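You operate a simulated robot arm through the tools that you are given. There is no shell and no other tool.

You are at the controls of a simulated two-armed robot. One attempt, no reset.

JOB
Pull the strip out of the clamped arc, unclamp it and put the blue clip away.
Fine: hang the strip in its free slot on the grey rack, then loosen the thumb screw; the clip goes in the green drawer; close it. Where these are worked on the way, their far stop is far enough and under half their travel is too little: green drawer.

Only the result counts: the job must be done as asked and must still hold three seconds after the hand-in. Knocking over, shifting, dropping, spilling or breaking anything else fails it.

ROBOT AND FRAMES
Two 7-joint arms with two-finger grippers on one trunk that stands fixed in place. Base frame: the origin is at the foot of the trunk, x ahead of it, y to its left, z up. Units: cm, degrees, N and s.
The left shoulder is at [3, 17.5, 130.4], the right one opposite. With the tool pointing down near the work surface each hand reaches from about 10 to 80 cm from the base axis, measured 20 degrees to its own side. Payload 2.94 kg a hand.
The tool frame of a hand sits at the grasp point between the pads (the TCP): z along the fingers, y along the line on which they close. The tips reach 3 cm beyond it. The gripper opens to 13.8 cm; its body begins 10.9 cm behind the TCP.
Orientation is that of the tool frame in the base frame, as a unit quaternion [w, x, y, z]. With the fingers straight down and closing along the base's y, the tool's x points along the base's -x, its y along +y and its z along -z.

CONTROLS
- The arms move only by the tool nudge_tool. It takes "left_motion", "right_motion" or both (then of equal length, played together; a hand with none holds still); each is a list of rows, each a list of 3 entries, a list of its own where there are three numbers: the shift along the base's x, y, z in units of 400 mm (1.0 is 400 mm), then the turn, a rotation vector about the base's x, y, z in units of 45 degrees (1.0 is 45 degrees), then the opening in per cent of the stroke, from 0 (shut) to 100 (fully open). In form: [[[x, y, z], [ax, ay, az], hand], ...]. A call has 1 to 20 rows; each row is the pose to reach, as a shift and turn from the pose commanded when the call began. A call with a number of a shift or a turn outside -1 to 1 is refused whole. A row lasts 0.2 s, in which the tool goes at most 5 cm and 8.6 degrees; a call with a longer step from one row to the next is refused whole, and so is a gripper value outside its range. Where a pose cannot be reached the arm comes as near as it can. A force on the tool above 90 N (or 10 N above the force at the start of the call, whichever is more), or a blocked arm, ends the call early, and 0.2 s more pass. Each finger travels about 4.5 cm/s and halts on what it meets, pressing with about 38 N; the grip force reading is that of the motor and also rises with nothing between the fingers. The clock runs only during rows and for 0.2 s after the last one: add rows that repeat a pose to give the fingers time. It gives the time, the measured TCP pose, the force on the tool (base axes), the opening and the grip force at its end, in the units of the frame above (readings bear some noise), with the torque about the TCP (base axes, N m) and any sound that the robot's microphone picked up.
- Cameras (640 x 400 px; columns grow to the right, rows downward): "scene" is now at [6.34, 4.71, 177.58]; the picture's right is [0.59, -0.81, 0.00], its down [-0.62, -0.45, -0.64] and it looks along [0.52, 0.38, -0.77] (base axes); focal length 331 px, centre (320, 200). "left" rides on the left gripper at [7.1, -1.9, -14.6] in its tool frame; the picture's right is [0.26, 0.96, 0.00], its down [-0.85, 0.23, -0.48] and it looks along [-0.46, 0.12, 0.88] (tool axes); focal length 280 px, centre (320, 200). "right" rides on the right gripper at [7.1, 1.9, -14.6] in its tool frame; the picture's right is [-0.26, 0.97, 0.00], its down [-0.85, -0.23, -0.48] and it looks along [-0.46, -0.12, 0.88] (tool axes); focal length 280 px, centre (320, 200). There is no depth. A picture from a camera that has moved, and an enlarged one, comes with that camera's place and axes in the base frame and with its lens.
- grab_frame(camera): a new picture of that camera. No time passes.
- raise_lower(by): moves the trunk up (or, below 0, down) by that many cm; the arms and the scene camera ride with it, the base frame stays. It gives what a move gives, with no picture.
- head_to(pan, tilt): turns the head with the scene camera to pan (to the left, within 120 degrees either way) and tilt (down, from -29 to 69), counted from straight ahead of the robot (the tilt from the chest, where the trunk bows). It gives what a move gives.
- enlarge(camera, box): a new picture of the part [left, top, right, bottom] of that camera's present view, enlarged. No time passes.
- close_job(): hands the job in; it is judged then, once.

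Places have to be worked out from the pictures, the camera data and where the tool is seen. Open the grippers and draw the arms clear of the work before you hand the job in, unless the task says otherwise.

The tools are called as a command line: name --argument value ..., lists and objects as JSON in quotes. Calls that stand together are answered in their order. nudge_tool: Moves the arms, as the interface text tells. Its arguments: {"type":"object","properties":{"left_motion":{"type":"array","items":{"type":"array"}},"right_motion":{"type":"array","items":{"type":"array"}}},"required":[]} The other tools are called the same way: raise_lower (by) moves the trunk up or down; head_to (pan, tilt) turns the head that bears the scene camera; grab_frame (camera) takes a picture; enlarge (camera, box) takes an enlarged picture of a part of a camera's view; close_job () hands the job in.

At the start:

```text
time: 0.0
left_position: [48.01, 50.28, 133.88]
left_ee_rot: [0.0, 0.0, 1.0, 0.0]
left_ft_force: [-0.1, 0.2, -0.6]
left_moment: [0.0, 0.04, 0.04]
left_opening: 13.8
left_grip_force: 0.1
right_position: [50.98, 0.86, 130.47]
right_ee_rot: [-0.001, 0.0, 1.0, 0.0]
right_ft_force: [-0.8, 0.0, 0.4]
right_moment: [-0.01, -0.01, 0.03]
right_opening: 13.81
right_grip_force: 0.1
trunk travel left (down, up): [-47.5, 25.9]
head pan, tilt (commanded): [36.2, 50.0]
```

scene: 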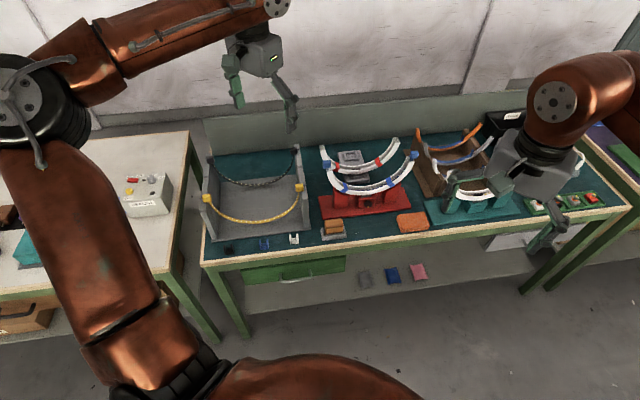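
right: 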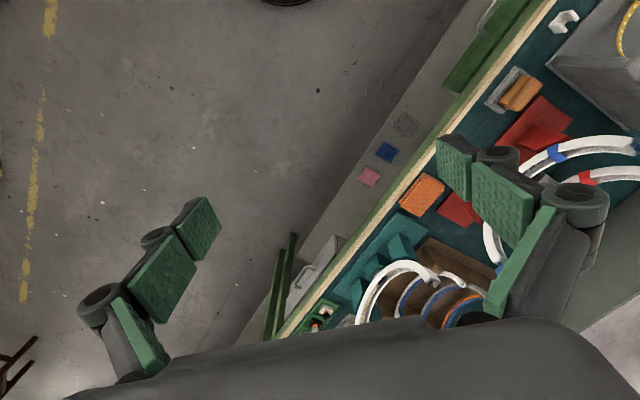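
left: 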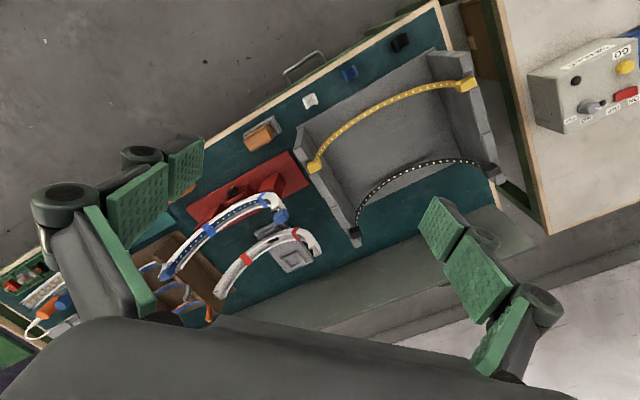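

I begin by looking closely at the work table to identify the arc, strips, rack, screw and drawer.

enlarge --camera "scene" --box '[190, 120, 430, 290]'

enlarge --camera "scene" --box '[390, 100, 630, 270]'

enlarge --camera "left" --box '[140, 20, 500, 300]'

enlarge --camera "right" --box '[330, 0, 640, 330]'

```text
2.35 times, centred on (310, 205) of scene
camera zoom: at [6.34, 4.71, 177.58], right [0.59, -0.81, 0.0], down [-0.62, -0.45, -0.64], along [0.52, 0.38, -0.77], focal length 778 px, centre (344, 188)
```

zoom: 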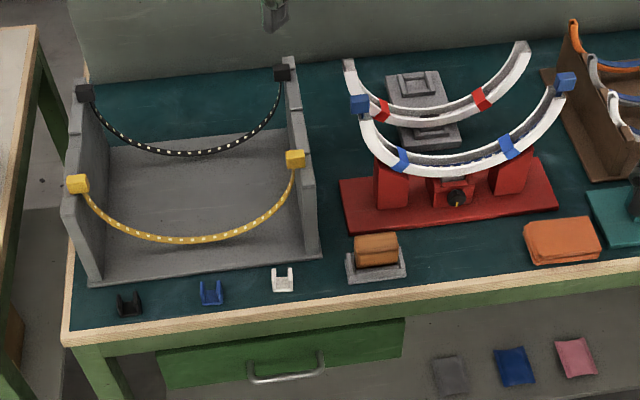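

```text
2.35 times, centred on (510, 185) of scene
camera zoom: at [6.34, 4.71, 177.58], right [0.59, -0.81, 0.0], down [-0.62, -0.45, -0.64], along [0.52, 0.38, -0.77], focal length 778 px, centre (-127, 235)
```

zoom: 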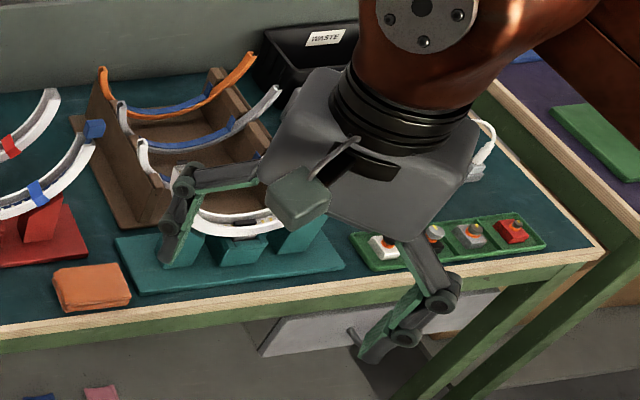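

```text
1.43 times, centred on (320, 160) of left
camera zoom: at [40.94, 48.35, 148.44], right [-0.26, 0.96, 0.0], down [0.85, 0.23, 0.48], along [0.46, 0.12, -0.88], focal length 401 px, centre (320, 257)
```

zoom: 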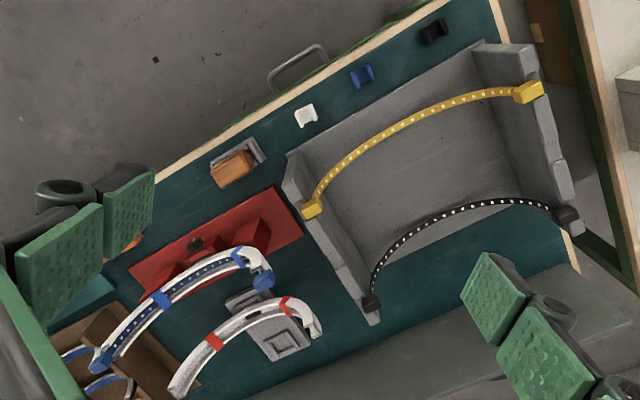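

```text
1.21 times, centred on (485, 165) of right
camera zoom: at [43.99, 2.77, 145.1], right [0.26, 0.97, 0.0], down [0.85, -0.23, 0.47], along [0.46, -0.12, -0.88], focal length 340 px, centre (120, 242)
```

zoom: 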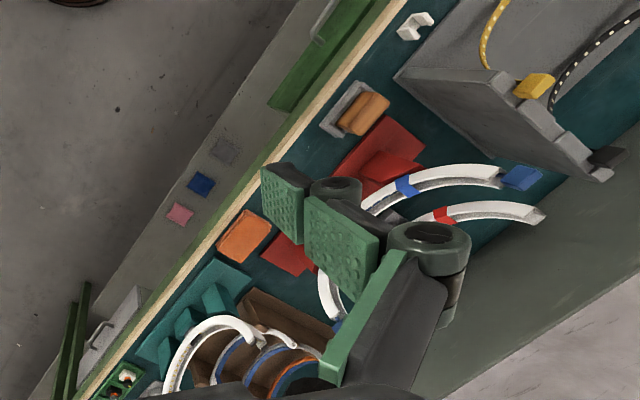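

The red clamp holds a white arc with a blue-ended strip; the grey rack holds yellow and black strips; clips lie in front above the green drawer. I look at finer crops of rack, clamp and clips.

enlarge --camera "scene" --box '[195, 135, 320, 250]'

enlarge --camera "scene" --box '[305, 130, 425, 245]'

enlarge --camera "left" --box '[280, 40, 510, 250]'

enlarge --camera "left" --box '[140, 140, 330, 310]'

```text
3.48 times, centred on (258, 192) of scene
camera zoom: at [6.34, 4.71, 177.58], right [0.59, -0.81, 0.0], down [-0.62, -0.45, -0.64], along [0.52, 0.38, -0.77], focal length 1150 px, centre (537, 226)
```

zoom: 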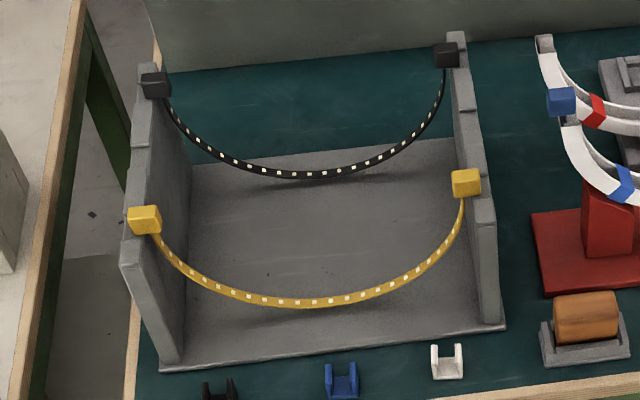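

```text
3.48 times, centred on (365, 188) of scene
camera zoom: at [6.34, 4.71, 177.58], right [0.59, -0.81, 0.0], down [-0.62, -0.45, -0.64], along [0.52, 0.38, -0.77], focal length 1150 px, centre (164, 244)
```

zoom: 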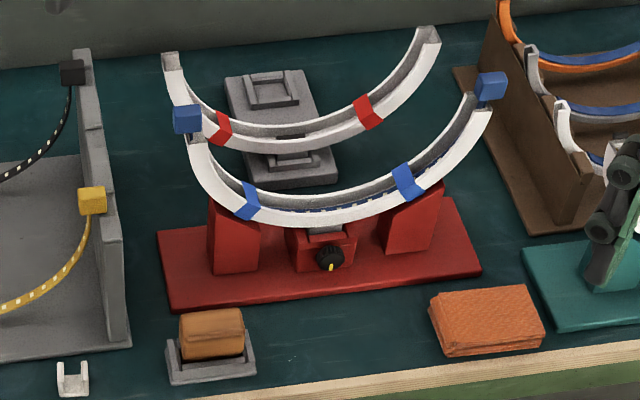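

```text
1.90 times, centred on (395, 145) of left
camera zoom: at [40.94, 48.35, 148.44], right [-0.26, 0.96, 0.0], down [0.85, 0.23, 0.48], along [0.46, 0.12, -0.88], focal length 534 px, centre (177, 305)
```

zoom: 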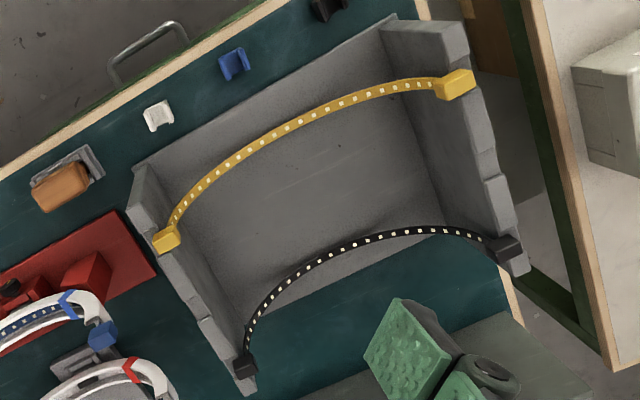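

```text
2.35 times, centred on (235, 225) of left
camera zoom: at [40.94, 48.35, 148.44], right [-0.26, 0.96, 0.0], down [0.85, 0.23, 0.48], along [0.46, 0.12, -0.88], focal length 660 px, centre (520, 141)
```

zoom: 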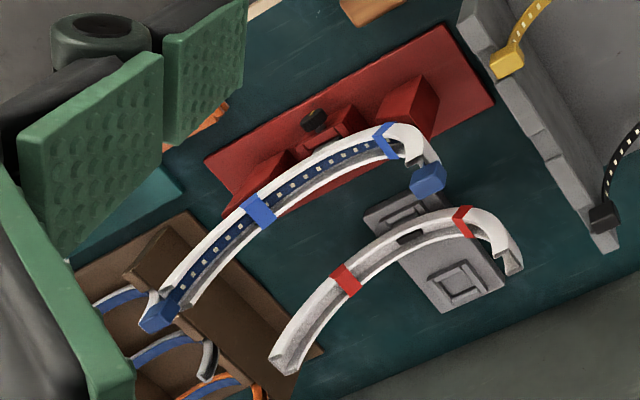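

I move the left hand over the clamp for a close look from its camera, and draw the right hand back out of the scene camera's view.

nudge_tool --left_motion '[[[0.03, -0.03, -0.01], [0, 0, 0], 100], [[0.06, -0.06, -0.03], [0, 0, 0], 100], [[0.09, -0.09, -0.04], [0, 0, 0], 100], [[0.12, -0.12, -0.05], [0, 0, 0], 100], [[0.15, -0.15, -0.06], [0, 0, 0], 100], [[0.18, -0.18, -0.07], [0, 0, 0], 100], [[0.21, -0.21, -0.09], [0, 0, 0], 100], [[0.25, -0.25, -0.1], [0, 0, 0], 100]]' --right_motion '[[[-0.05, -0.097, -0.015], [0, 0, 0], 100], [[-0.1, -0.194, -0.03], [0, 0, 0], 100], [[-0.15, -0.29, -0.045], [0, 0, 0], 100], [[-0.2, -0.387, -0.06], [0, 0, 0], 100], [[-0.25, -0.484, -0.075], [0, 0, 0], 100], [[-0.3, -0.58, -0.09], [0, 0, 0], 100], [[-0.35, -0.678, -0.105], [0, 0, 0], 100], [[-0.4, -0.775, -0.12], [0, 0, 0], 100]]'

```text
time: 1.8
left_position: [57.98, 40.45, 129.91]
left_ee_rot: [0.0, -0.001, 1.0, 0.001]
left_ft_force: [-0.6, -0.5, 0.0]
left_moment: [0.01, -0.02, 0.02]
left_opening: 13.78
left_grip_force: 0.0
right_position: [34.88, -30.2, 125.66]
right_ee_rot: [0.0, -0.001, 1.0, 0.001]
right_ft_force: [0.4, 0.0, 0.3]
right_moment: [0.03, -0.01, 0.0]
right_opening: 13.8
right_grip_force: 0.0
trunk travel left (down, up): [-47.5, 25.9]
head pan, tilt (commanded): [36.2, 50.0]
```

Both arms moved as asked; now I look from the left and scene cameras.

grab_frame --camera "left"

grab_frame --camera "scene"

enlarge --camera "scene" --box '[390, 100, 630, 250]'

```text
taken
camera left: at [50.86, 38.35, 144.57], right [-0.26, 0.96, 0.0], down [0.85, 0.23, 0.48], along [0.46, 0.13, -0.88], focal length 280 px, centre (320, 200)
```

left: 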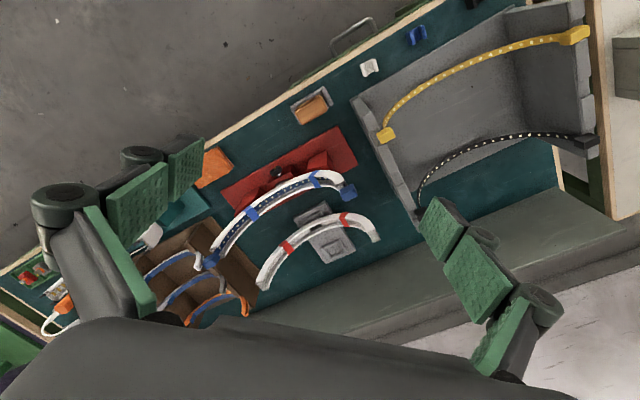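

```text
taken
camera scene: at [6.28, 4.44, 177.59], right [0.59, -0.81, 0.0], down [-0.62, -0.45, -0.64], along [0.52, 0.38, -0.77], focal length 331 px, centre (320, 200)
```

scene: 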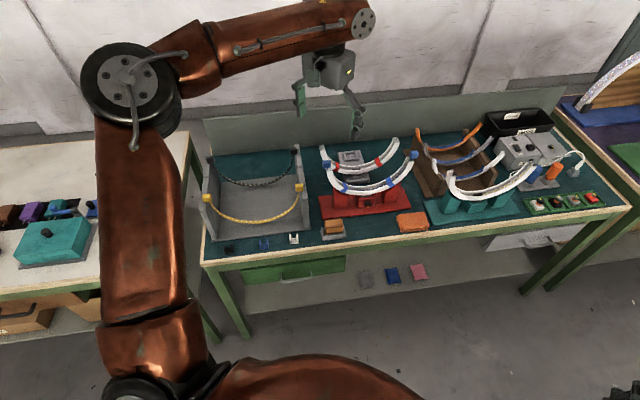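

```text
2.67 times, centred on (510, 175) of scene
camera zoom: at [6.28, 4.44, 177.59], right [0.59, -0.81, 0.0], down [-0.62, -0.45, -0.64], along [0.52, 0.38, -0.77], focal length 882 px, centre (-187, 267)
```

zoom: 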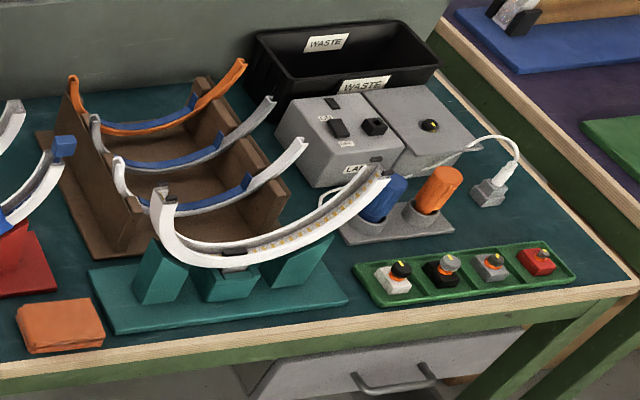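

The teal stand also bears an arc; I zoom in on it and on the clips to be sure which one is "clamped" with a thumb screw.

enlarge --camera "scene" --box '[420, 155, 540, 230]'

enlarge --camera "scene" --box '[310, 130, 430, 225]'

enlarge --camera "left" --box '[190, 130, 370, 290]'

enlarge --camera "left" --box '[320, 0, 620, 230]'

```text
5.33 times, centred on (480, 192) of scene
camera zoom: at [6.28, 4.44, 177.59], right [0.59, -0.81, 0.0], down [-0.62, -0.45, -0.64], along [0.52, 0.38, -0.77], focal length 1763 px, centre (-533, 240)
```

zoom: 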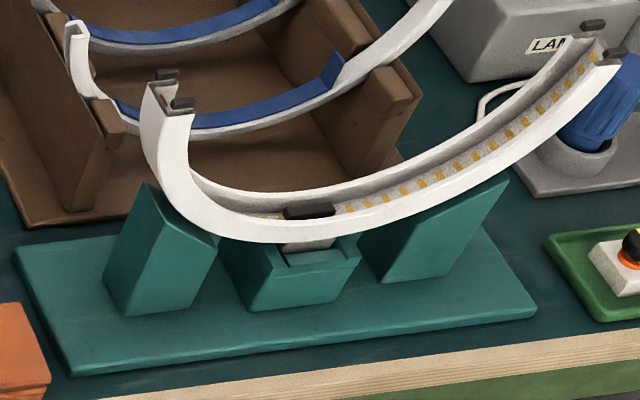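

```text
4.21 times, centred on (370, 178) of scene
camera zoom: at [6.28, 4.44, 177.59], right [0.59, -0.81, 0.0], down [-0.62, -0.45, -0.64], along [0.52, 0.38, -0.77], focal length 1392 px, centre (110, 295)
```

zoom: 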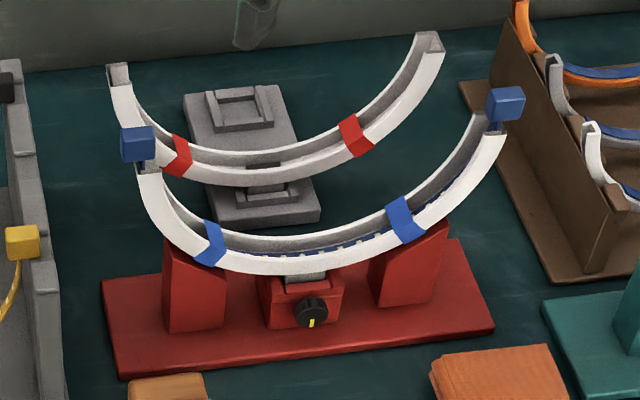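

```text
2.50 times, centred on (280, 210) of left
camera zoom: at [50.86, 38.35, 144.57], right [-0.26, 0.96, 0.0], down [0.85, 0.23, 0.48], along [0.46, 0.13, -0.88], focal length 701 px, centre (420, 175)
```

zoom: 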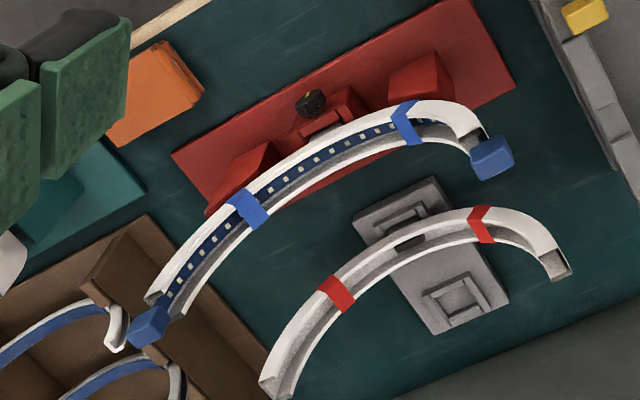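

```text
1.74 times, centred on (470, 115) of left
camera zoom: at [50.86, 38.35, 144.57], right [-0.26, 0.96, 0.0], down [0.85, 0.23, 0.48], along [0.46, 0.13, -0.88], focal length 488 px, centre (59, 348)
```

zoom: 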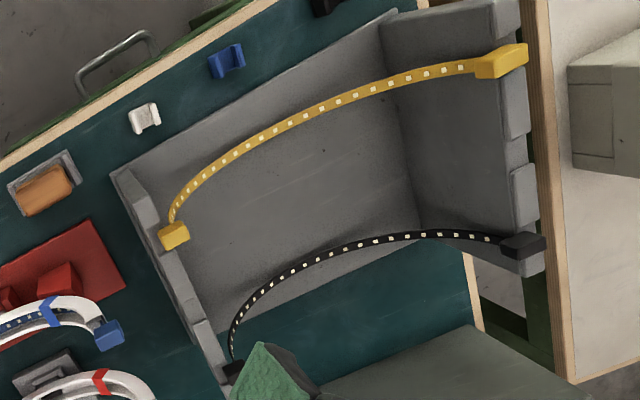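

I take tight zooms on the strip's end blocks, the knob and the rack notches.

enlarge --camera "scene" --box '[315, 150, 365, 200]'

enlarge --camera "scene" --box '[375, 140, 425, 190]'

enlarge --camera "scene" --box '[280, 140, 315, 200]'

enlarge --camera "scene" --box '[195, 145, 235, 215]'

enlarge --camera "scene" --box '[215, 225, 325, 285]'

enlarge --camera "left" --box '[250, 160, 300, 210]'

```text
8.00 times, centred on (340, 175) of scene
camera zoom: at [6.28, 4.44, 177.59], right [0.59, -0.81, 0.0], down [-0.62, -0.45, -0.64], along [0.52, 0.38, -0.77], focal length 2645 px, centre (160, 400)
```

zoom: 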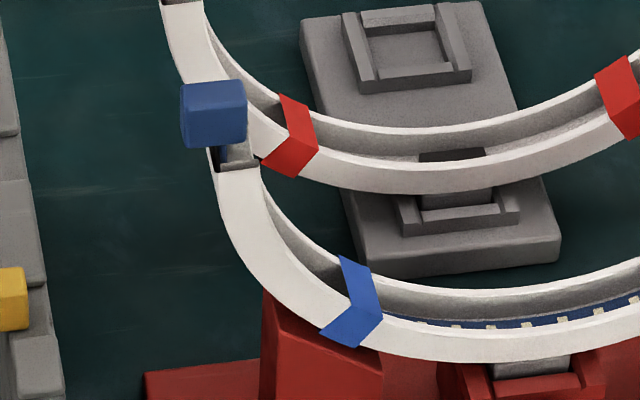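

```text
8.00 times, centred on (400, 165) of scene
camera zoom: at [6.28, 4.44, 177.59], right [0.59, -0.81, 0.0], down [-0.62, -0.45, -0.64], along [0.52, 0.38, -0.77], focal length 2645 px, centre (-320, 480)
```

zoom: 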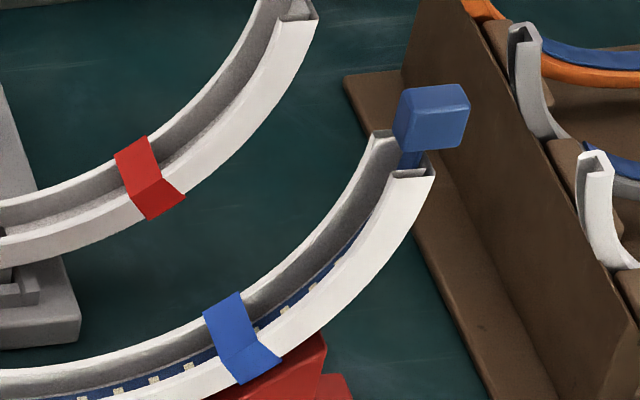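

```text
6.67 times, centred on (298, 170) of scene
camera zoom: at [6.28, 4.44, 177.59], right [0.59, -0.81, 0.0], down [-0.62, -0.45, -0.64], along [0.52, 0.38, -0.77], focal length 2204 px, centre (470, 400)
```

zoom: 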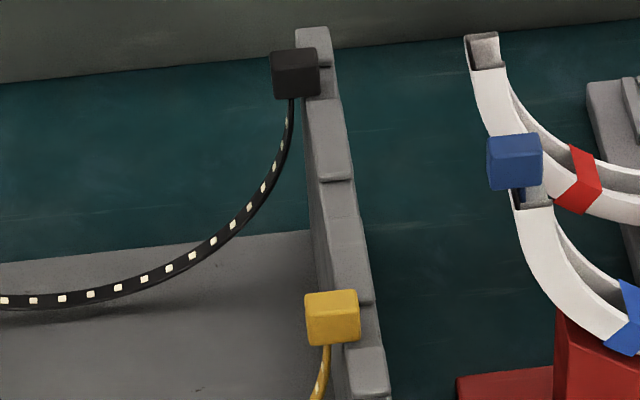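

```text
5.71 times, centred on (215, 180) of scene
camera zoom: at [6.28, 4.44, 177.59], right [0.59, -0.81, 0.0], down [-0.62, -0.45, -0.64], along [0.52, 0.38, -0.77], focal length 1889 px, centre (920, 314)
```

zoom: 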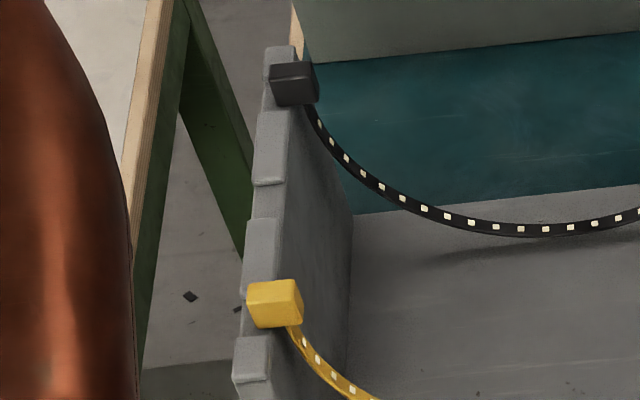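

```text
5.82 times, centred on (270, 255) of scene
camera zoom: at [6.28, 4.44, 177.59], right [0.59, -0.81, 0.0], down [-0.62, -0.45, -0.64], along [0.52, 0.38, -0.77], focal length 1924 px, centre (611, -120)
```

zoom: 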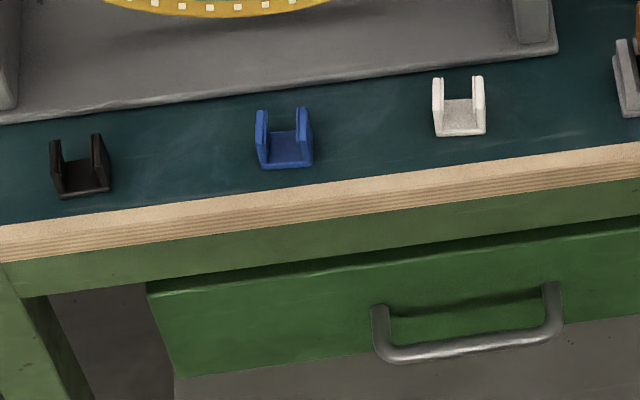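

```text
8.00 times, centred on (275, 185) of left
camera zoom: at [50.86, 38.35, 144.57], right [-0.26, 0.96, 0.0], down [0.85, 0.23, 0.48], along [0.46, 0.13, -0.88], focal length 2243 px, centre (680, 320)
```

zoom: 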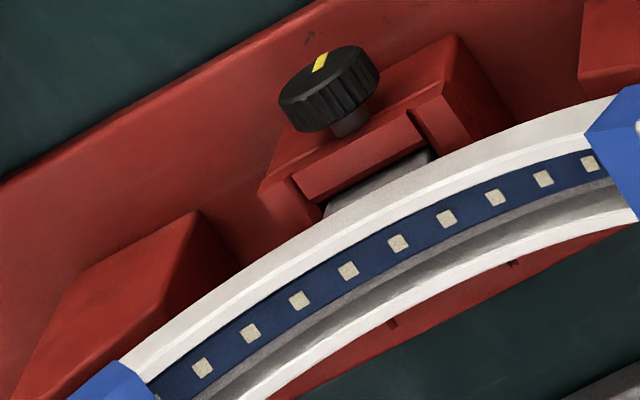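

The strip shows end caps (about 2.6 cm blocks) above the arc's ends. I look at the rack's free middle notches tightly from the left hand camera.

enlarge --camera "left" --box '[370, 110, 430, 200]'

enlarge --camera "left" --box '[540, 0, 620, 180]'

enlarge --camera "left" --box '[325, 170, 375, 210]'

enlarge --camera "scene" --box '[287, 150, 312, 180]'

```text
4.44 times, centred on (400, 155) of left
camera zoom: at [50.86, 38.35, 144.57], right [-0.26, 0.96, 0.0], down [0.85, 0.23, 0.48], along [0.46, 0.13, -0.88], focal length 1246 px, centre (-36, 400)
```

zoom: 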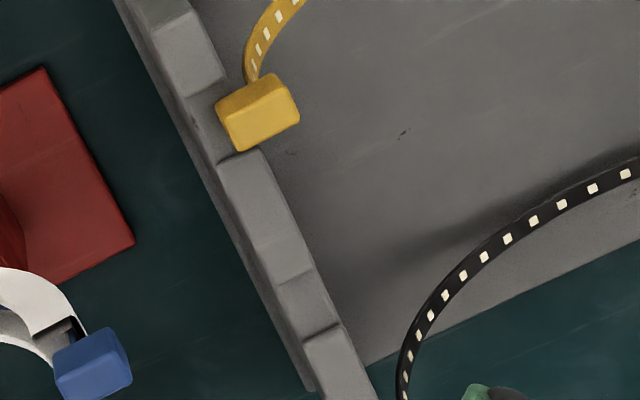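

```text
2.22 times, centred on (580, 90) of left
camera zoom: at [50.86, 38.35, 144.57], right [-0.26, 0.96, 0.0], down [0.85, 0.23, 0.48], along [0.46, 0.13, -0.88], focal length 623 px, centre (-258, 444)
```

zoom: 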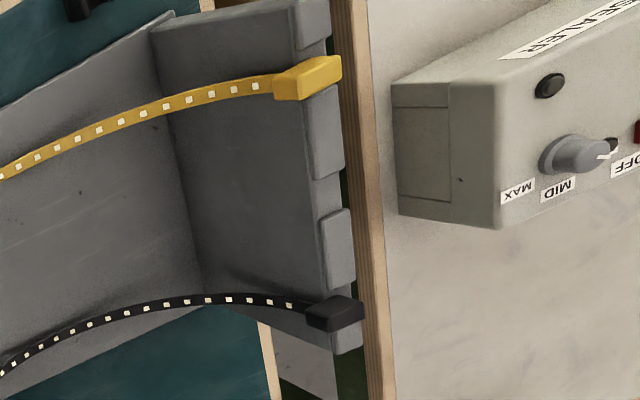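

```text
10.00 times, centred on (350, 190) of left
camera zoom: at [50.86, 38.35, 144.57], right [-0.26, 0.96, 0.0], down [0.85, 0.23, 0.48], along [0.46, 0.13, -0.88], focal length 2804 px, centre (20, 300)
```

zoom: 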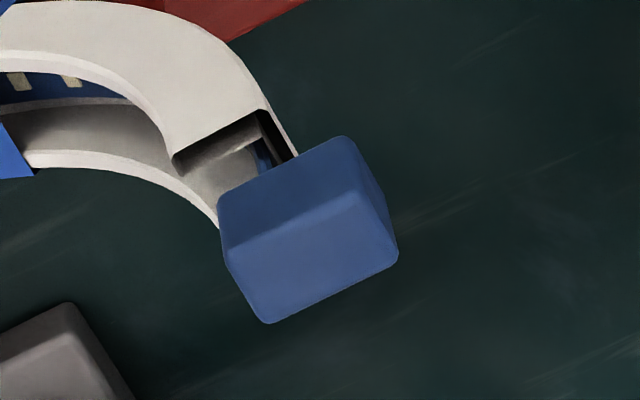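

```text
13.33 times, centred on (300, 165) of scene
camera zoom: at [6.28, 4.44, 177.59], right [0.59, -0.81, 0.0], down [-0.62, -0.45, -0.64], along [0.52, 0.38, -0.77], focal length 4409 px, centre (593, 667)
```

zoom: 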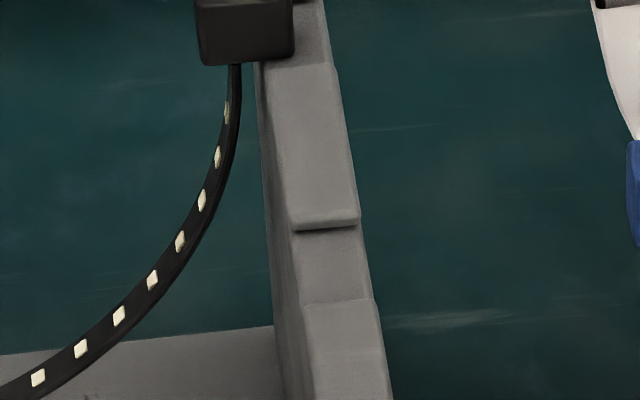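

The rack's free notch lies midway between yellow and black, 2.7 cm wide and shallow. I check the thumb screw's axis and mark closely.

enlarge --camera "scene" --box '[345, 190, 395, 222]'

enlarge --camera "left" --box '[262, 158, 292, 182]'

grab_frame --camera "right"

```text
12.50 times, centred on (370, 206) of scene
camera zoom: at [6.28, 4.44, 177.59], right [0.59, -0.81, 0.0], down [-0.62, -0.45, -0.64], along [0.52, 0.38, -0.77], focal length 4133 px, centre (-305, 125)
```

zoom: 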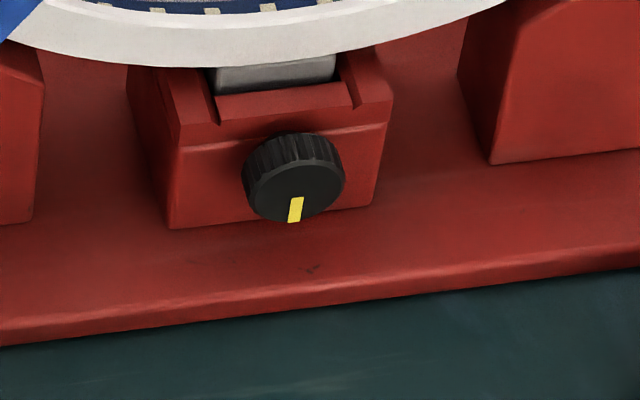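

```text
16.00 times, centred on (277, 170) of left
camera zoom: at [50.86, 38.35, 144.57], right [-0.26, 0.96, 0.0], down [0.85, 0.23, 0.48], along [0.46, 0.13, -0.88], focal length 4486 px, centre (1008, 680)
```

zoom: 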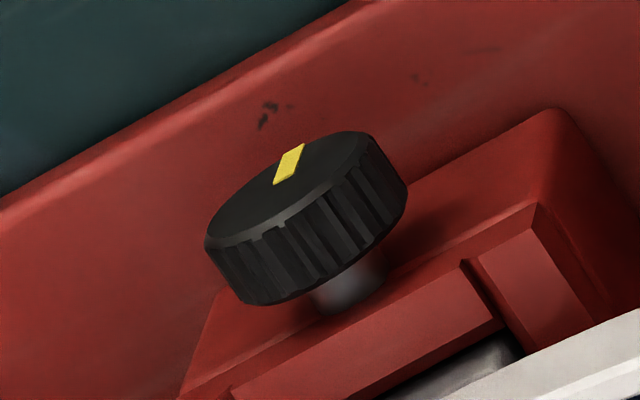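

```text
taken
camera right: at [27.89, -28.34, 140.2], right [0.26, 0.97, 0.0], down [0.85, -0.23, 0.47], along [0.46, -0.12, -0.88], focal length 280 px, centre (320, 200)
```

right: 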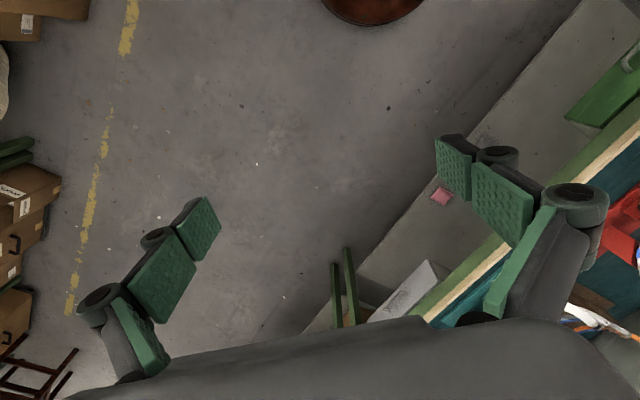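

The knob faces the robot with its axis about horizontal at roughly (77, 35, 85). First the strip: I turn the left hand 45° so its fingers close across the table's depth and bring it above the left end block (about 70, 48.4, 103).

nudge_tool --left_motion '[[[0.0375, 0.025, -0.03], [0, 0, -0.125], 100], [[0.075, 0.05, -0.06], [0, 0, -0.25], 100], [[0.1125, 0.075, -0.09], [0, 0, -0.375], 100], [[0.15, 0.1, -0.12], [0, 0, -0.5], 100], [[0.1875, 0.125, -0.15], [0, 0, -0.625], 100], [[0.225, 0.15, -0.18], [0, 0, -0.75], 100], [[0.2625, 0.175, -0.21], [0, 0, -0.875], 100], [[0.3, 0.199, -0.24], [0, 0, -1.0], 100], [[0.3, 0.199, -0.24], [0, 0, -1.0], 100]]'

grab_frame --camera "left"

grab_frame --camera "scene"

```text
time: 3.8
left_position: [61.65, 48.17, 120.49]
left_ee_rot: [0.001, 0.382, 0.924, 0.0]
left_ft_force: [0.0, 0.1, -0.4]
left_moment: [0.0, 0.03, -0.01]
left_opening: 13.8
left_grip_force: 0.0
left hand out of reach, approached as far as the arm can: row 3, 4, 5, 6, 7, 8, 9
right_position: [35.01, -29.98, 125.67]
right_ee_rot: [-0.001, 0.0, 1.0, 0.0]
right_ft_force: [0.1, 0.6, 0.5]
right_moment: [0.0, 0.01, -0.04]
right_opening: 13.81
right_grip_force: 0.0
trunk travel left (down, up): [-47.5, 25.9]
head pan, tilt (commanded): [36.2, 50.0]
```

```text
taken
camera left: at [55.14, 51.84, 135.01], right [0.5, 0.87, 0.0], down [0.76, -0.44, 0.48], along [0.41, -0.24, -0.88], focal length 280 px, centre (320, 200)
```

left: 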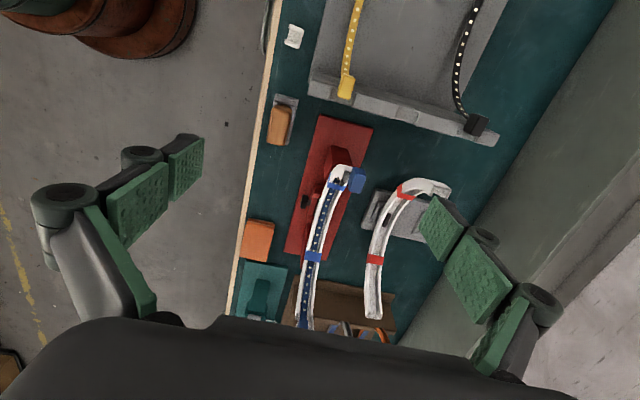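

```text
taken
camera scene: at [6.33, 4.64, 177.59], right [0.59, -0.81, 0.0], down [-0.62, -0.45, -0.64], along [0.52, 0.38, -0.77], focal length 331 px, centre (320, 200)
```

scene: 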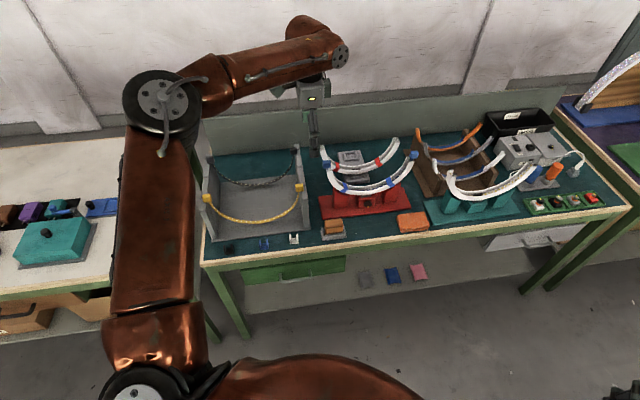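

The arm stopped short (61.6, 48.2, 120.5): a vertical tool cannot reach that far, so I will instead close along the table's length and pitch the tool outward. I turn the hand back about z by 45° and pull it nearer first.

nudge_tool --left_motion '[[[-0.04, -0.03, 0.02], [0, 0, 0.14], 100], [[-0.08, -0.06, 0.04], [0, 0, 0.28], 100], [[-0.12, -0.09, 0.06], [0, 0, 0.42], 100], [[-0.16, -0.12, 0.08], [0, 0, 0.56], 100], [[-0.2, -0.15, 0.1], [0, 0, 0.7], 100], [[-0.24, -0.18, 0.12], [0, 0, 0.84], 100], [[-0.28, -0.21, 0.14], [0, 0, 1.0], 100], [[-0.3, -0.25, 0.15], [0, 0, 1.0], 100]]'

```text
time: 5.6
left_position: [49.57, 37.85, 126.74]
left_ee_rot: [0.0, -0.002, 1.0, 0.0]
left_ft_force: [-0.3, 0.6, 0.1]
left_moment: [0.06, 0.01, 0.0]
left_opening: 13.78
left_grip_force: 0.1
right_position: [35.01, -30.12, 125.62]
right_ee_rot: [0.0, 0.0, 1.0, 0.001]
right_ft_force: [0.2, 0.5, 0.0]
right_moment: [0.02, 0.02, 0.01]
right_opening: 13.8
right_grip_force: 0.0
trunk travel left (down, up): [-47.5, 25.9]
head pan, tilt (commanded): [36.2, 50.0]
```

The commanded pose follows the reached one. Now I turn another 45° about z with a 25° outward pitch and go to a pre-grasp about 12 cm short of the left end block.

nudge_tool --left_motion '[[[0.05, 0.02, -0.03], [0.027, -0.066, 0.123], 80], [[0.1, 0.04, -0.06], [0.0545, -0.132, 0.246], 60], [[0.15, 0.06, -0.09], [0.082, -0.198, 0.369], 50], [[0.2, 0.08, -0.12], [0.109, -0.2635, 0.492], 50], [[0.25, 0.1, -0.155], [0.136, -0.329, 0.615], 50], [[0.3, 0.12, -0.19], [0.1635, -0.395, 0.738], 50], [[0.35, 0.14, -0.22], [0.191, -0.461, 0.861], 50], [[0.405, 0.159, -0.2535], [0.218, -0.527, 0.984], 50], [[0.405, 0.159, -0.2535], [0.218, -0.527, 0.984], 50]]'

grab_frame --camera "left"

grab_frame --camera "scene"

```text
time: 7.6
left_position: [65.94, 44.34, 116.63]
left_ee_rot: [0.201, -0.375, 0.901, 0.083]
left_ft_force: [-0.1, -0.6, 0.5]
left_moment: [0.04, -0.06, 0.04]
left_opening: 6.89
left_grip_force: 0.1
right_position: [34.88, -30.22, 125.75]
right_ee_rot: [0.0, -0.001, 1.0, 0.001]
right_ft_force: [0.7, -0.1, 0.0]
right_moment: [0.02, -0.07, -0.03]
right_opening: 13.79
right_grip_force: 0.2
trunk travel left (down, up): [-47.5, 25.9]
head pan, tilt (commanded): [36.2, 50.0]
```

```text
taken
camera left: at [58.19, 34.04, 126.7], right [-0.85, 0.51, -0.11], down [0.24, 0.56, 0.79], along [0.47, 0.65, -0.6], focal length 280 px, centre (320, 200)
```

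left: 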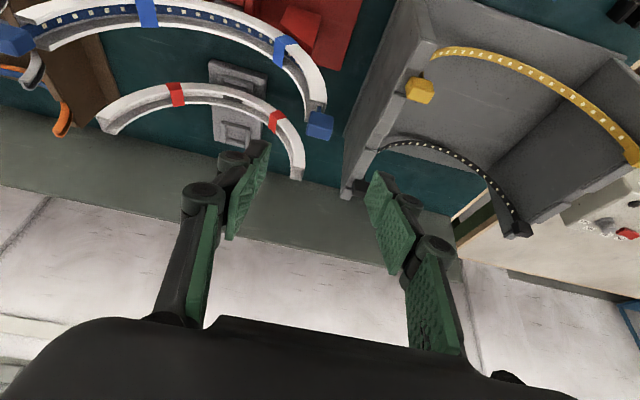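

```text
taken
camera scene: at [6.19, 4.58, 177.6], right [0.59, -0.81, 0.0], down [-0.62, -0.45, -0.64], along [0.52, 0.38, -0.77], focal length 331 px, centre (320, 200)
```

scene: 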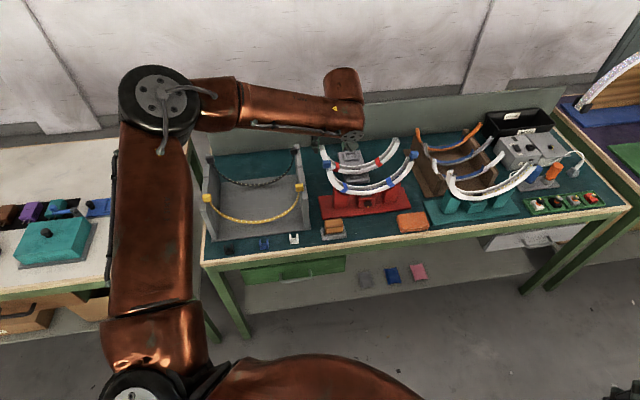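

The block A is seen where expected. I zoom in from the left camera on block A and the arc end, and on the rack's notches.

enlarge --camera "left" --box '[290, 95, 350, 145]'

enlarge --camera "left" --box '[340, 60, 440, 200]'

enlarge --camera "left" --box '[480, 100, 640, 250]'

```text
8.00 times, centred on (320, 120) of left
camera zoom: at [58.19, 34.04, 126.7], right [-0.85, 0.51, -0.11], down [0.24, 0.56, 0.79], along [0.47, 0.65, -0.6], focal length 2243 px, centre (320, 840)
```

zoom: 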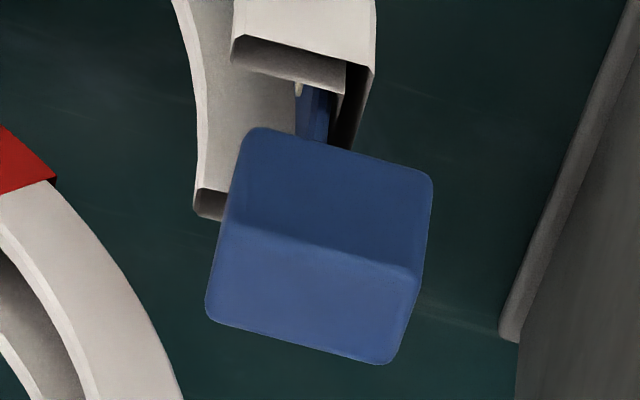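

```text
2.86 times, centred on (390, 130) of left
camera zoom: at [58.19, 34.04, 126.7], right [-0.85, 0.51, -0.11], down [0.24, 0.56, 0.79], along [0.47, 0.65, -0.6], focal length 801 px, centre (120, 400)
```

zoom: 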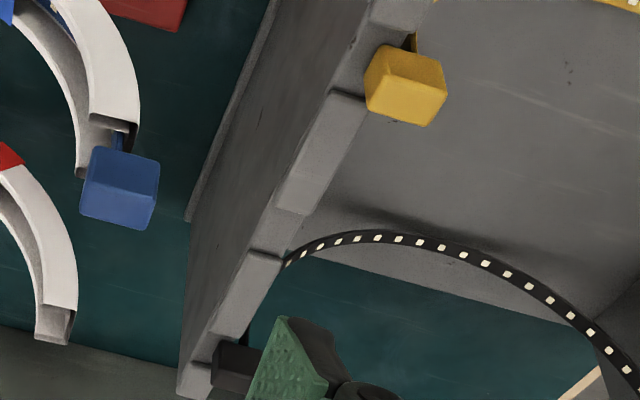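

```text
2.67 times, centred on (560, 175) of left
camera zoom: at [58.19, 34.04, 126.7], right [-0.85, 0.51, -0.11], down [0.24, 0.56, 0.79], along [0.47, 0.65, -0.6], focal length 748 px, centre (-320, 267)
```

zoom: 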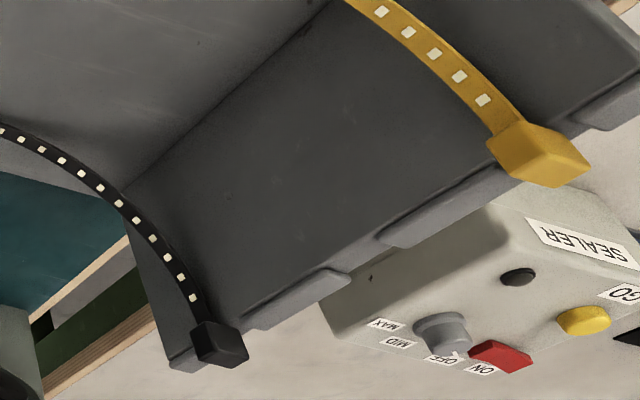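

Block A is about 2.55 × 1.55 × 2.1 cm, centred near (69.95, 48.5, 103.5), its underside about 0.9 cm above the arc end. I advance along the tool axis so the fingertips straddle it, still open.

nudge_tool --left_motion '[[[0.02, 0.021, -0.065], [0, 0, 0], 50], [[0.042, 0.044, -0.135], [0, 0, 0], 50], [[0.063, 0.066, -0.2], [0, 0, 0], 50], [[0.0845, 0.088, -0.271], [0, 0, 0], 50], [[0.0845, 0.088, -0.271], [0, 0, 0], 50]]'

grab_frame --camera "left"

enlarge --camera "scene" --box '[300, 130, 430, 210]'

```text
time: 8.8
left_position: [65.08, 48.79, 108.15]
left_ee_rot: [0.201, -0.373, 0.902, 0.082]
left_ft_force: [0.4, -0.3, 0.0]
left_moment: [0.0, -0.01, -0.02]
left_opening: 6.9
left_grip_force: 0.1
left hand out of reach, approached as far as the arm can: row 2, 3, 4, 5
right_position: [35.02, -30.12, 125.69]
right_ee_rot: [-0.001, 0.0, 1.0, 0.001]
right_ft_force: [-1.1, 0.2, -0.9]
right_moment: [0.01, 0.01, 0.01]
right_opening: 13.81
right_grip_force: 0.1
trunk travel left (down, up): [-47.5, 25.9]
head pan, tilt (commanded): [36.2, 50.0]
```

```text
taken
camera left: at [57.33, 38.49, 118.21], right [-0.85, 0.51, -0.11], down [0.24, 0.56, 0.79], along [0.47, 0.65, -0.6], focal length 280 px, centre (320, 200)
```

left: 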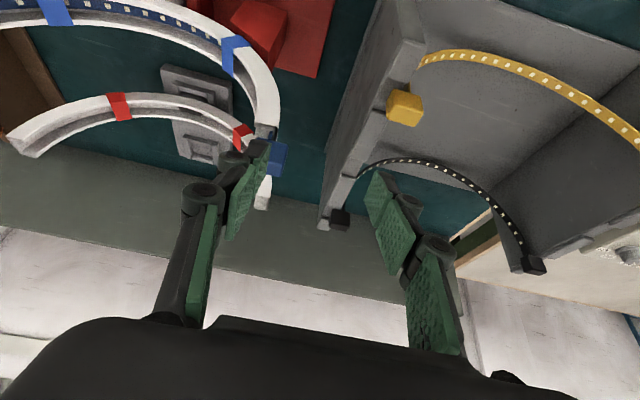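

```text
4.92 times, centred on (365, 170) of scene
camera zoom: at [6.35, 4.6, 177.59], right [0.59, -0.81, 0.0], down [-0.62, -0.45, -0.64], along [0.52, 0.38, -0.77], focal length 1628 px, centre (98, 348)
```

zoom: 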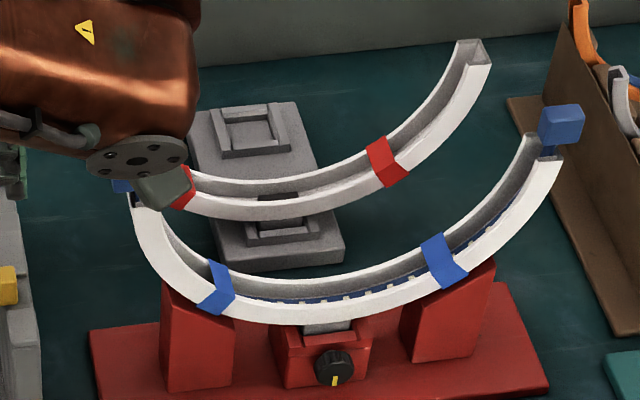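

The arm strayed sideways at a reach limit: its shoulder is low relative to the wrist here. No contact (forces zero). I first back the hand off, then raise the trunk 20 cm to give the shoulder a better height.

raise_lower --by 20

```text
time: 11.0
left_position: [64.51, 48.72, 129.59]
left_ee_rot: [0.211, -0.374, 0.9, 0.078]
left_ft_force: [1.2, 0.9, -0.1]
left_moment: [-0.01, 0.02, 0.01]
left_opening: 6.9
left_grip_force: 0.0
right_position: [35.08, -30.27, 145.77]
right_ee_rot: [-0.001, 0.001, 1.0, 0.0]
right_ft_force: [-0.8, -0.5, 0.9]
right_moment: [0.0, 0.02, 0.03]
right_opening: 13.79
right_grip_force: 0.1
trunk travel left (down, up): [-67.5, 5.9]
head pan, tilt (commanded): [36.2, 50.0]
```

Trunk is up 20 cm and the hand rose with it. I go back to the pre-grasp point (65.9, 44.4, 117).

nudge_tool --left_motion '[[[0.01, -0.03, -0.08], [0, 0, 0], 50], [[0.02, -0.06, -0.16], [0, 0, 0], 50], [[0.027, -0.09, -0.24], [0, 0, 0], 50], [[0.035, -0.108, -0.315], [0, 0, 0], 50], [[0.035, -0.108, -0.315], [0, 0, 0], 50]]'

```text
time: 12.2
left_position: [59.57, 46.85, 122.51]
left_ee_rot: [0.211, -0.374, 0.9, 0.077]
left_ft_force: [-0.7, 0.5, -0.2]
left_moment: [-0.01, 0.01, -0.01]
left_opening: 6.91
left_grip_force: 0.1
left hand out of reach, approached as far as the arm can: row 1, 2, 3, 4, 5
right_position: [35.02, -30.26, 145.76]
right_ee_rot: [0.0, 0.0, 1.0, 0.0]
right_ft_force: [0.1, 0.2, -0.1]
right_moment: [0.01, -0.02, 0.01]
right_opening: 13.81
right_grip_force: 0.0
trunk travel left (down, up): [-67.5, 5.9]
head pan, tilt (commanded): [36.2, 50.0]
```

Raising made it worse, so the reach at this tilt improves with a lower shoulder. I retreat the hand up and back, then lower the trunk.

nudge_tool --left_motion '[[[-0.05, -0.03, 0.08], [0, 0, 0], 50], [[-0.1, -0.06, 0.16], [0, 0, 0], 50], [[-0.15, -0.09, 0.24], [0, 0, 0], 50], [[-0.2, -0.12, 0.32], [0, 0, 0], 50], [[-0.25, -0.15, 0.4], [0, 0, 0], 50], [[-0.3, -0.18, 0.48], [0, 0, 0], 50], [[-0.35, -0.2, 0.55], [0, 0, 0], 50]]'

raise_lower --by -35

```text
time: 13.8
left_position: [45.4, 38.62, 144.21]
left_ee_rot: [0.212, -0.374, 0.9, 0.078]
left_ft_force: [-0.5, -0.5, 0.4]
left_moment: [-0.01, -0.06, 0.0]
left_opening: 6.89
left_grip_force: 0.0
right_position: [34.83, -30.32, 145.84]
right_ee_rot: [0.0, 0.0, 1.0, -0.001]
right_ft_force: [-0.3, -0.4, 0.7]
right_moment: [0.02, 0.0, 0.02]
right_opening: 13.83
right_grip_force: 0.0
trunk travel left (down, up): [-67.5, 5.9]
head pan, tilt (commanded): [36.2, 50.0]
```

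```text
time: 17.2
left_position: [45.54, 38.54, 109.26]
left_ee_rot: [0.212, -0.375, 0.899, 0.078]
left_ft_force: [-1.0, -0.3, -0.6]
left_moment: [-0.01, -0.05, 0.0]
left_opening: 6.9
left_grip_force: 0.1
right_position: [34.86, -30.31, 110.77]
right_ee_rot: [0.0, 0.0, 1.0, 0.0]
right_ft_force: [-0.1, -0.9, 0.4]
right_moment: [0.01, -0.04, -0.03]
right_opening: 13.83
right_grip_force: 0.0
trunk travel left (down, up): [-32.5, 40.9]
head pan, tilt (commanded): [36.2, 50.0]
```

Now the shoulder is at about 115. I go up and out to the pre-grasp again.

nudge_tool --left_motion '[[[0.07, 0.02, 0.1], [0, 0, 0], 50], [[0.15, 0.04, 0.18], [0, 0, 0], 50], [[0.24, 0.06, 0.23], [0, 0, 0], 50], [[0.33, 0.08, 0.24], [0, 0, 0], 50], [[0.42, 0.11, 0.23], [0, 0, 0], 50], [[0.5075, 0.1425, 0.195], [0, 0, 0], 50], [[0.5075, 0.1425, 0.195], [0, 0, 0], 50]]'

```text
time: 18.8
left_position: [65.94, 44.18, 117.19]
left_ee_rot: [0.211, -0.375, 0.9, 0.077]
left_ft_force: [-0.8, -0.2, 0.8]
left_moment: [0.01, -0.03, 0.02]
left_opening: 6.88
left_grip_force: 0.1
right_position: [34.92, -30.25, 110.76]
right_ee_rot: [-0.001, 0.001, 1.0, -0.001]
right_ft_force: [-0.1, -0.3, -0.4]
right_moment: [0.0, -0.01, 0.0]
right_opening: 13.81
right_grip_force: 0.1
trunk travel left (down, up): [-32.5, 40.9]
head pan, tilt (commanded): [36.2, 50.0]
```

Reached exactly. I advance about two thirds of the way to the block.

nudge_tool --left_motion '[[[0.019, 0.02, -0.065], [0, 0, 0], 50], [[0.038, 0.041, -0.13], [0, 0, 0], 50], [[0.057, 0.062, -0.19], [0, 0, 0], 50], [[0.057, 0.062, -0.19], [0, 0, 0], 50]]'

grab_frame --camera "left"

```text
time: 19.8
left_position: [68.18, 46.73, 109.54]
left_ee_rot: [0.211, -0.375, 0.899, 0.078]
left_ft_force: [-0.9, 0.0, 0.7]
left_moment: [0.04, -0.03, 0.0]
left_opening: 6.9
left_grip_force: 0.0
right_position: [34.98, -30.27, 110.67]
right_ee_rot: [0.0, 0.0, 1.0, 0.001]
right_ft_force: [0.3, 0.1, 0.1]
right_moment: [0.04, 0.03, 0.0]
right_opening: 13.8
right_grip_force: 0.1
trunk travel left (down, up): [-32.5, 40.9]
head pan, tilt (commanded): [36.2, 50.0]
```

```text
taken
camera left: at [60.27, 36.45, 119.45], right [-0.85, 0.51, -0.13], down [0.22, 0.56, 0.8], along [0.48, 0.65, -0.59], focal length 280 px, centre (320, 200)
```

left: 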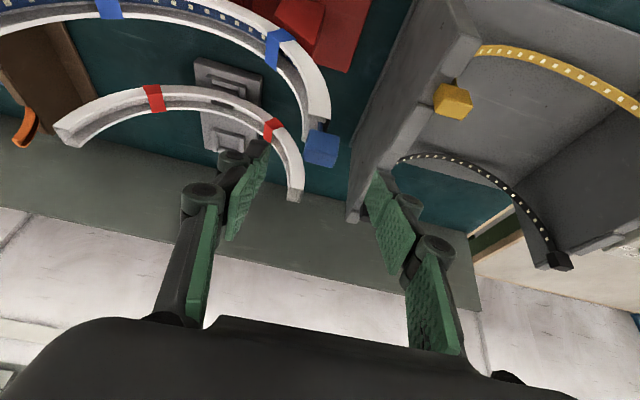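

Alignment is good: block A sits at image column 321, on the tool axis. I make the final approach and check.

nudge_tool --left_motion '[[[0.014, 0.015, -0.048], [0, 0, 0], 50], [[0.0275, 0.0303, -0.095], [0, 0, 0], 50], [[0.0275, 0.0303, -0.095], [0, 0, 0], 50]]'

enlarge --camera "left" --box '[220, 80, 420, 240]'

```text
time: 20.6
left_position: [69.31, 47.82, 105.76]
left_ee_rot: [0.212, -0.375, 0.899, 0.078]
left_ft_force: [-0.1, -0.7, 1.0]
left_moment: [0.0, 0.01, 0.0]
left_opening: 6.89
left_grip_force: 0.1
right_position: [35.06, -30.29, 110.73]
right_ee_rot: [0.0, 0.0, 1.0, 0.001]
right_ft_force: [-0.4, -0.7, 0.3]
right_moment: [-0.01, 0.01, 0.02]
right_opening: 13.8
right_grip_force: 0.1
trunk travel left (down, up): [-32.5, 40.9]
head pan, tilt (commanded): [36.2, 50.0]
```

```text
2.50 times, centred on (320, 160) of left
camera zoom: at [61.39, 37.63, 115.73], right [-0.85, 0.51, -0.13], down [0.22, 0.57, 0.8], along [0.48, 0.64, -0.59], focal length 701 px, centre (320, 300)
```

zoom: 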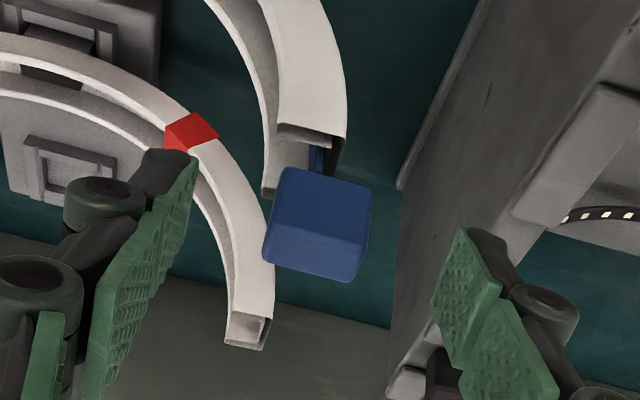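

The open fingers straddle block A symmetrically. I close on it.

nudge_tool --left_motion '[[[0, 0, 0], [0, 0, 0], 30], [[0, 0, 0], [0, 0, 0], 10], [[0, 0, 0], [0, 0, 0], 10], [[0, 0, 0], [0, 0, 0], 10], [[0, 0, 0], [0, 0, 0], 10]]'

grab_frame --camera "left"

```text
time: 21.8
left_position: [69.36, 47.76, 105.74]
left_ee_rot: [0.211, -0.374, 0.9, 0.077]
left_ft_force: [1.6, -3.3, -0.6]
left_moment: [-0.07, 0.06, -0.12]
left_opening: 2.51
left_grip_force: 38.0
right_position: [35.04, -30.09, 110.68]
right_ee_rot: [-0.001, -0.001, 1.0, -0.001]
right_ft_force: [-0.4, -0.8, 0.5]
right_moment: [-0.05, 0.0, -0.01]
right_opening: 13.81
right_grip_force: 0.1
trunk travel left (down, up): [-32.5, 40.9]
head pan, tilt (commanded): [36.2, 50.0]
```

```text
taken
camera left: at [61.45, 37.58, 115.71], right [-0.85, 0.52, -0.13], down [0.22, 0.56, 0.8], along [0.48, 0.64, -0.59], focal length 280 px, centre (320, 200)
```

left: 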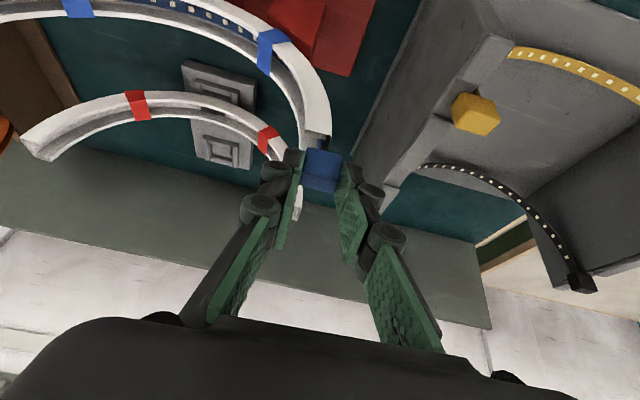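

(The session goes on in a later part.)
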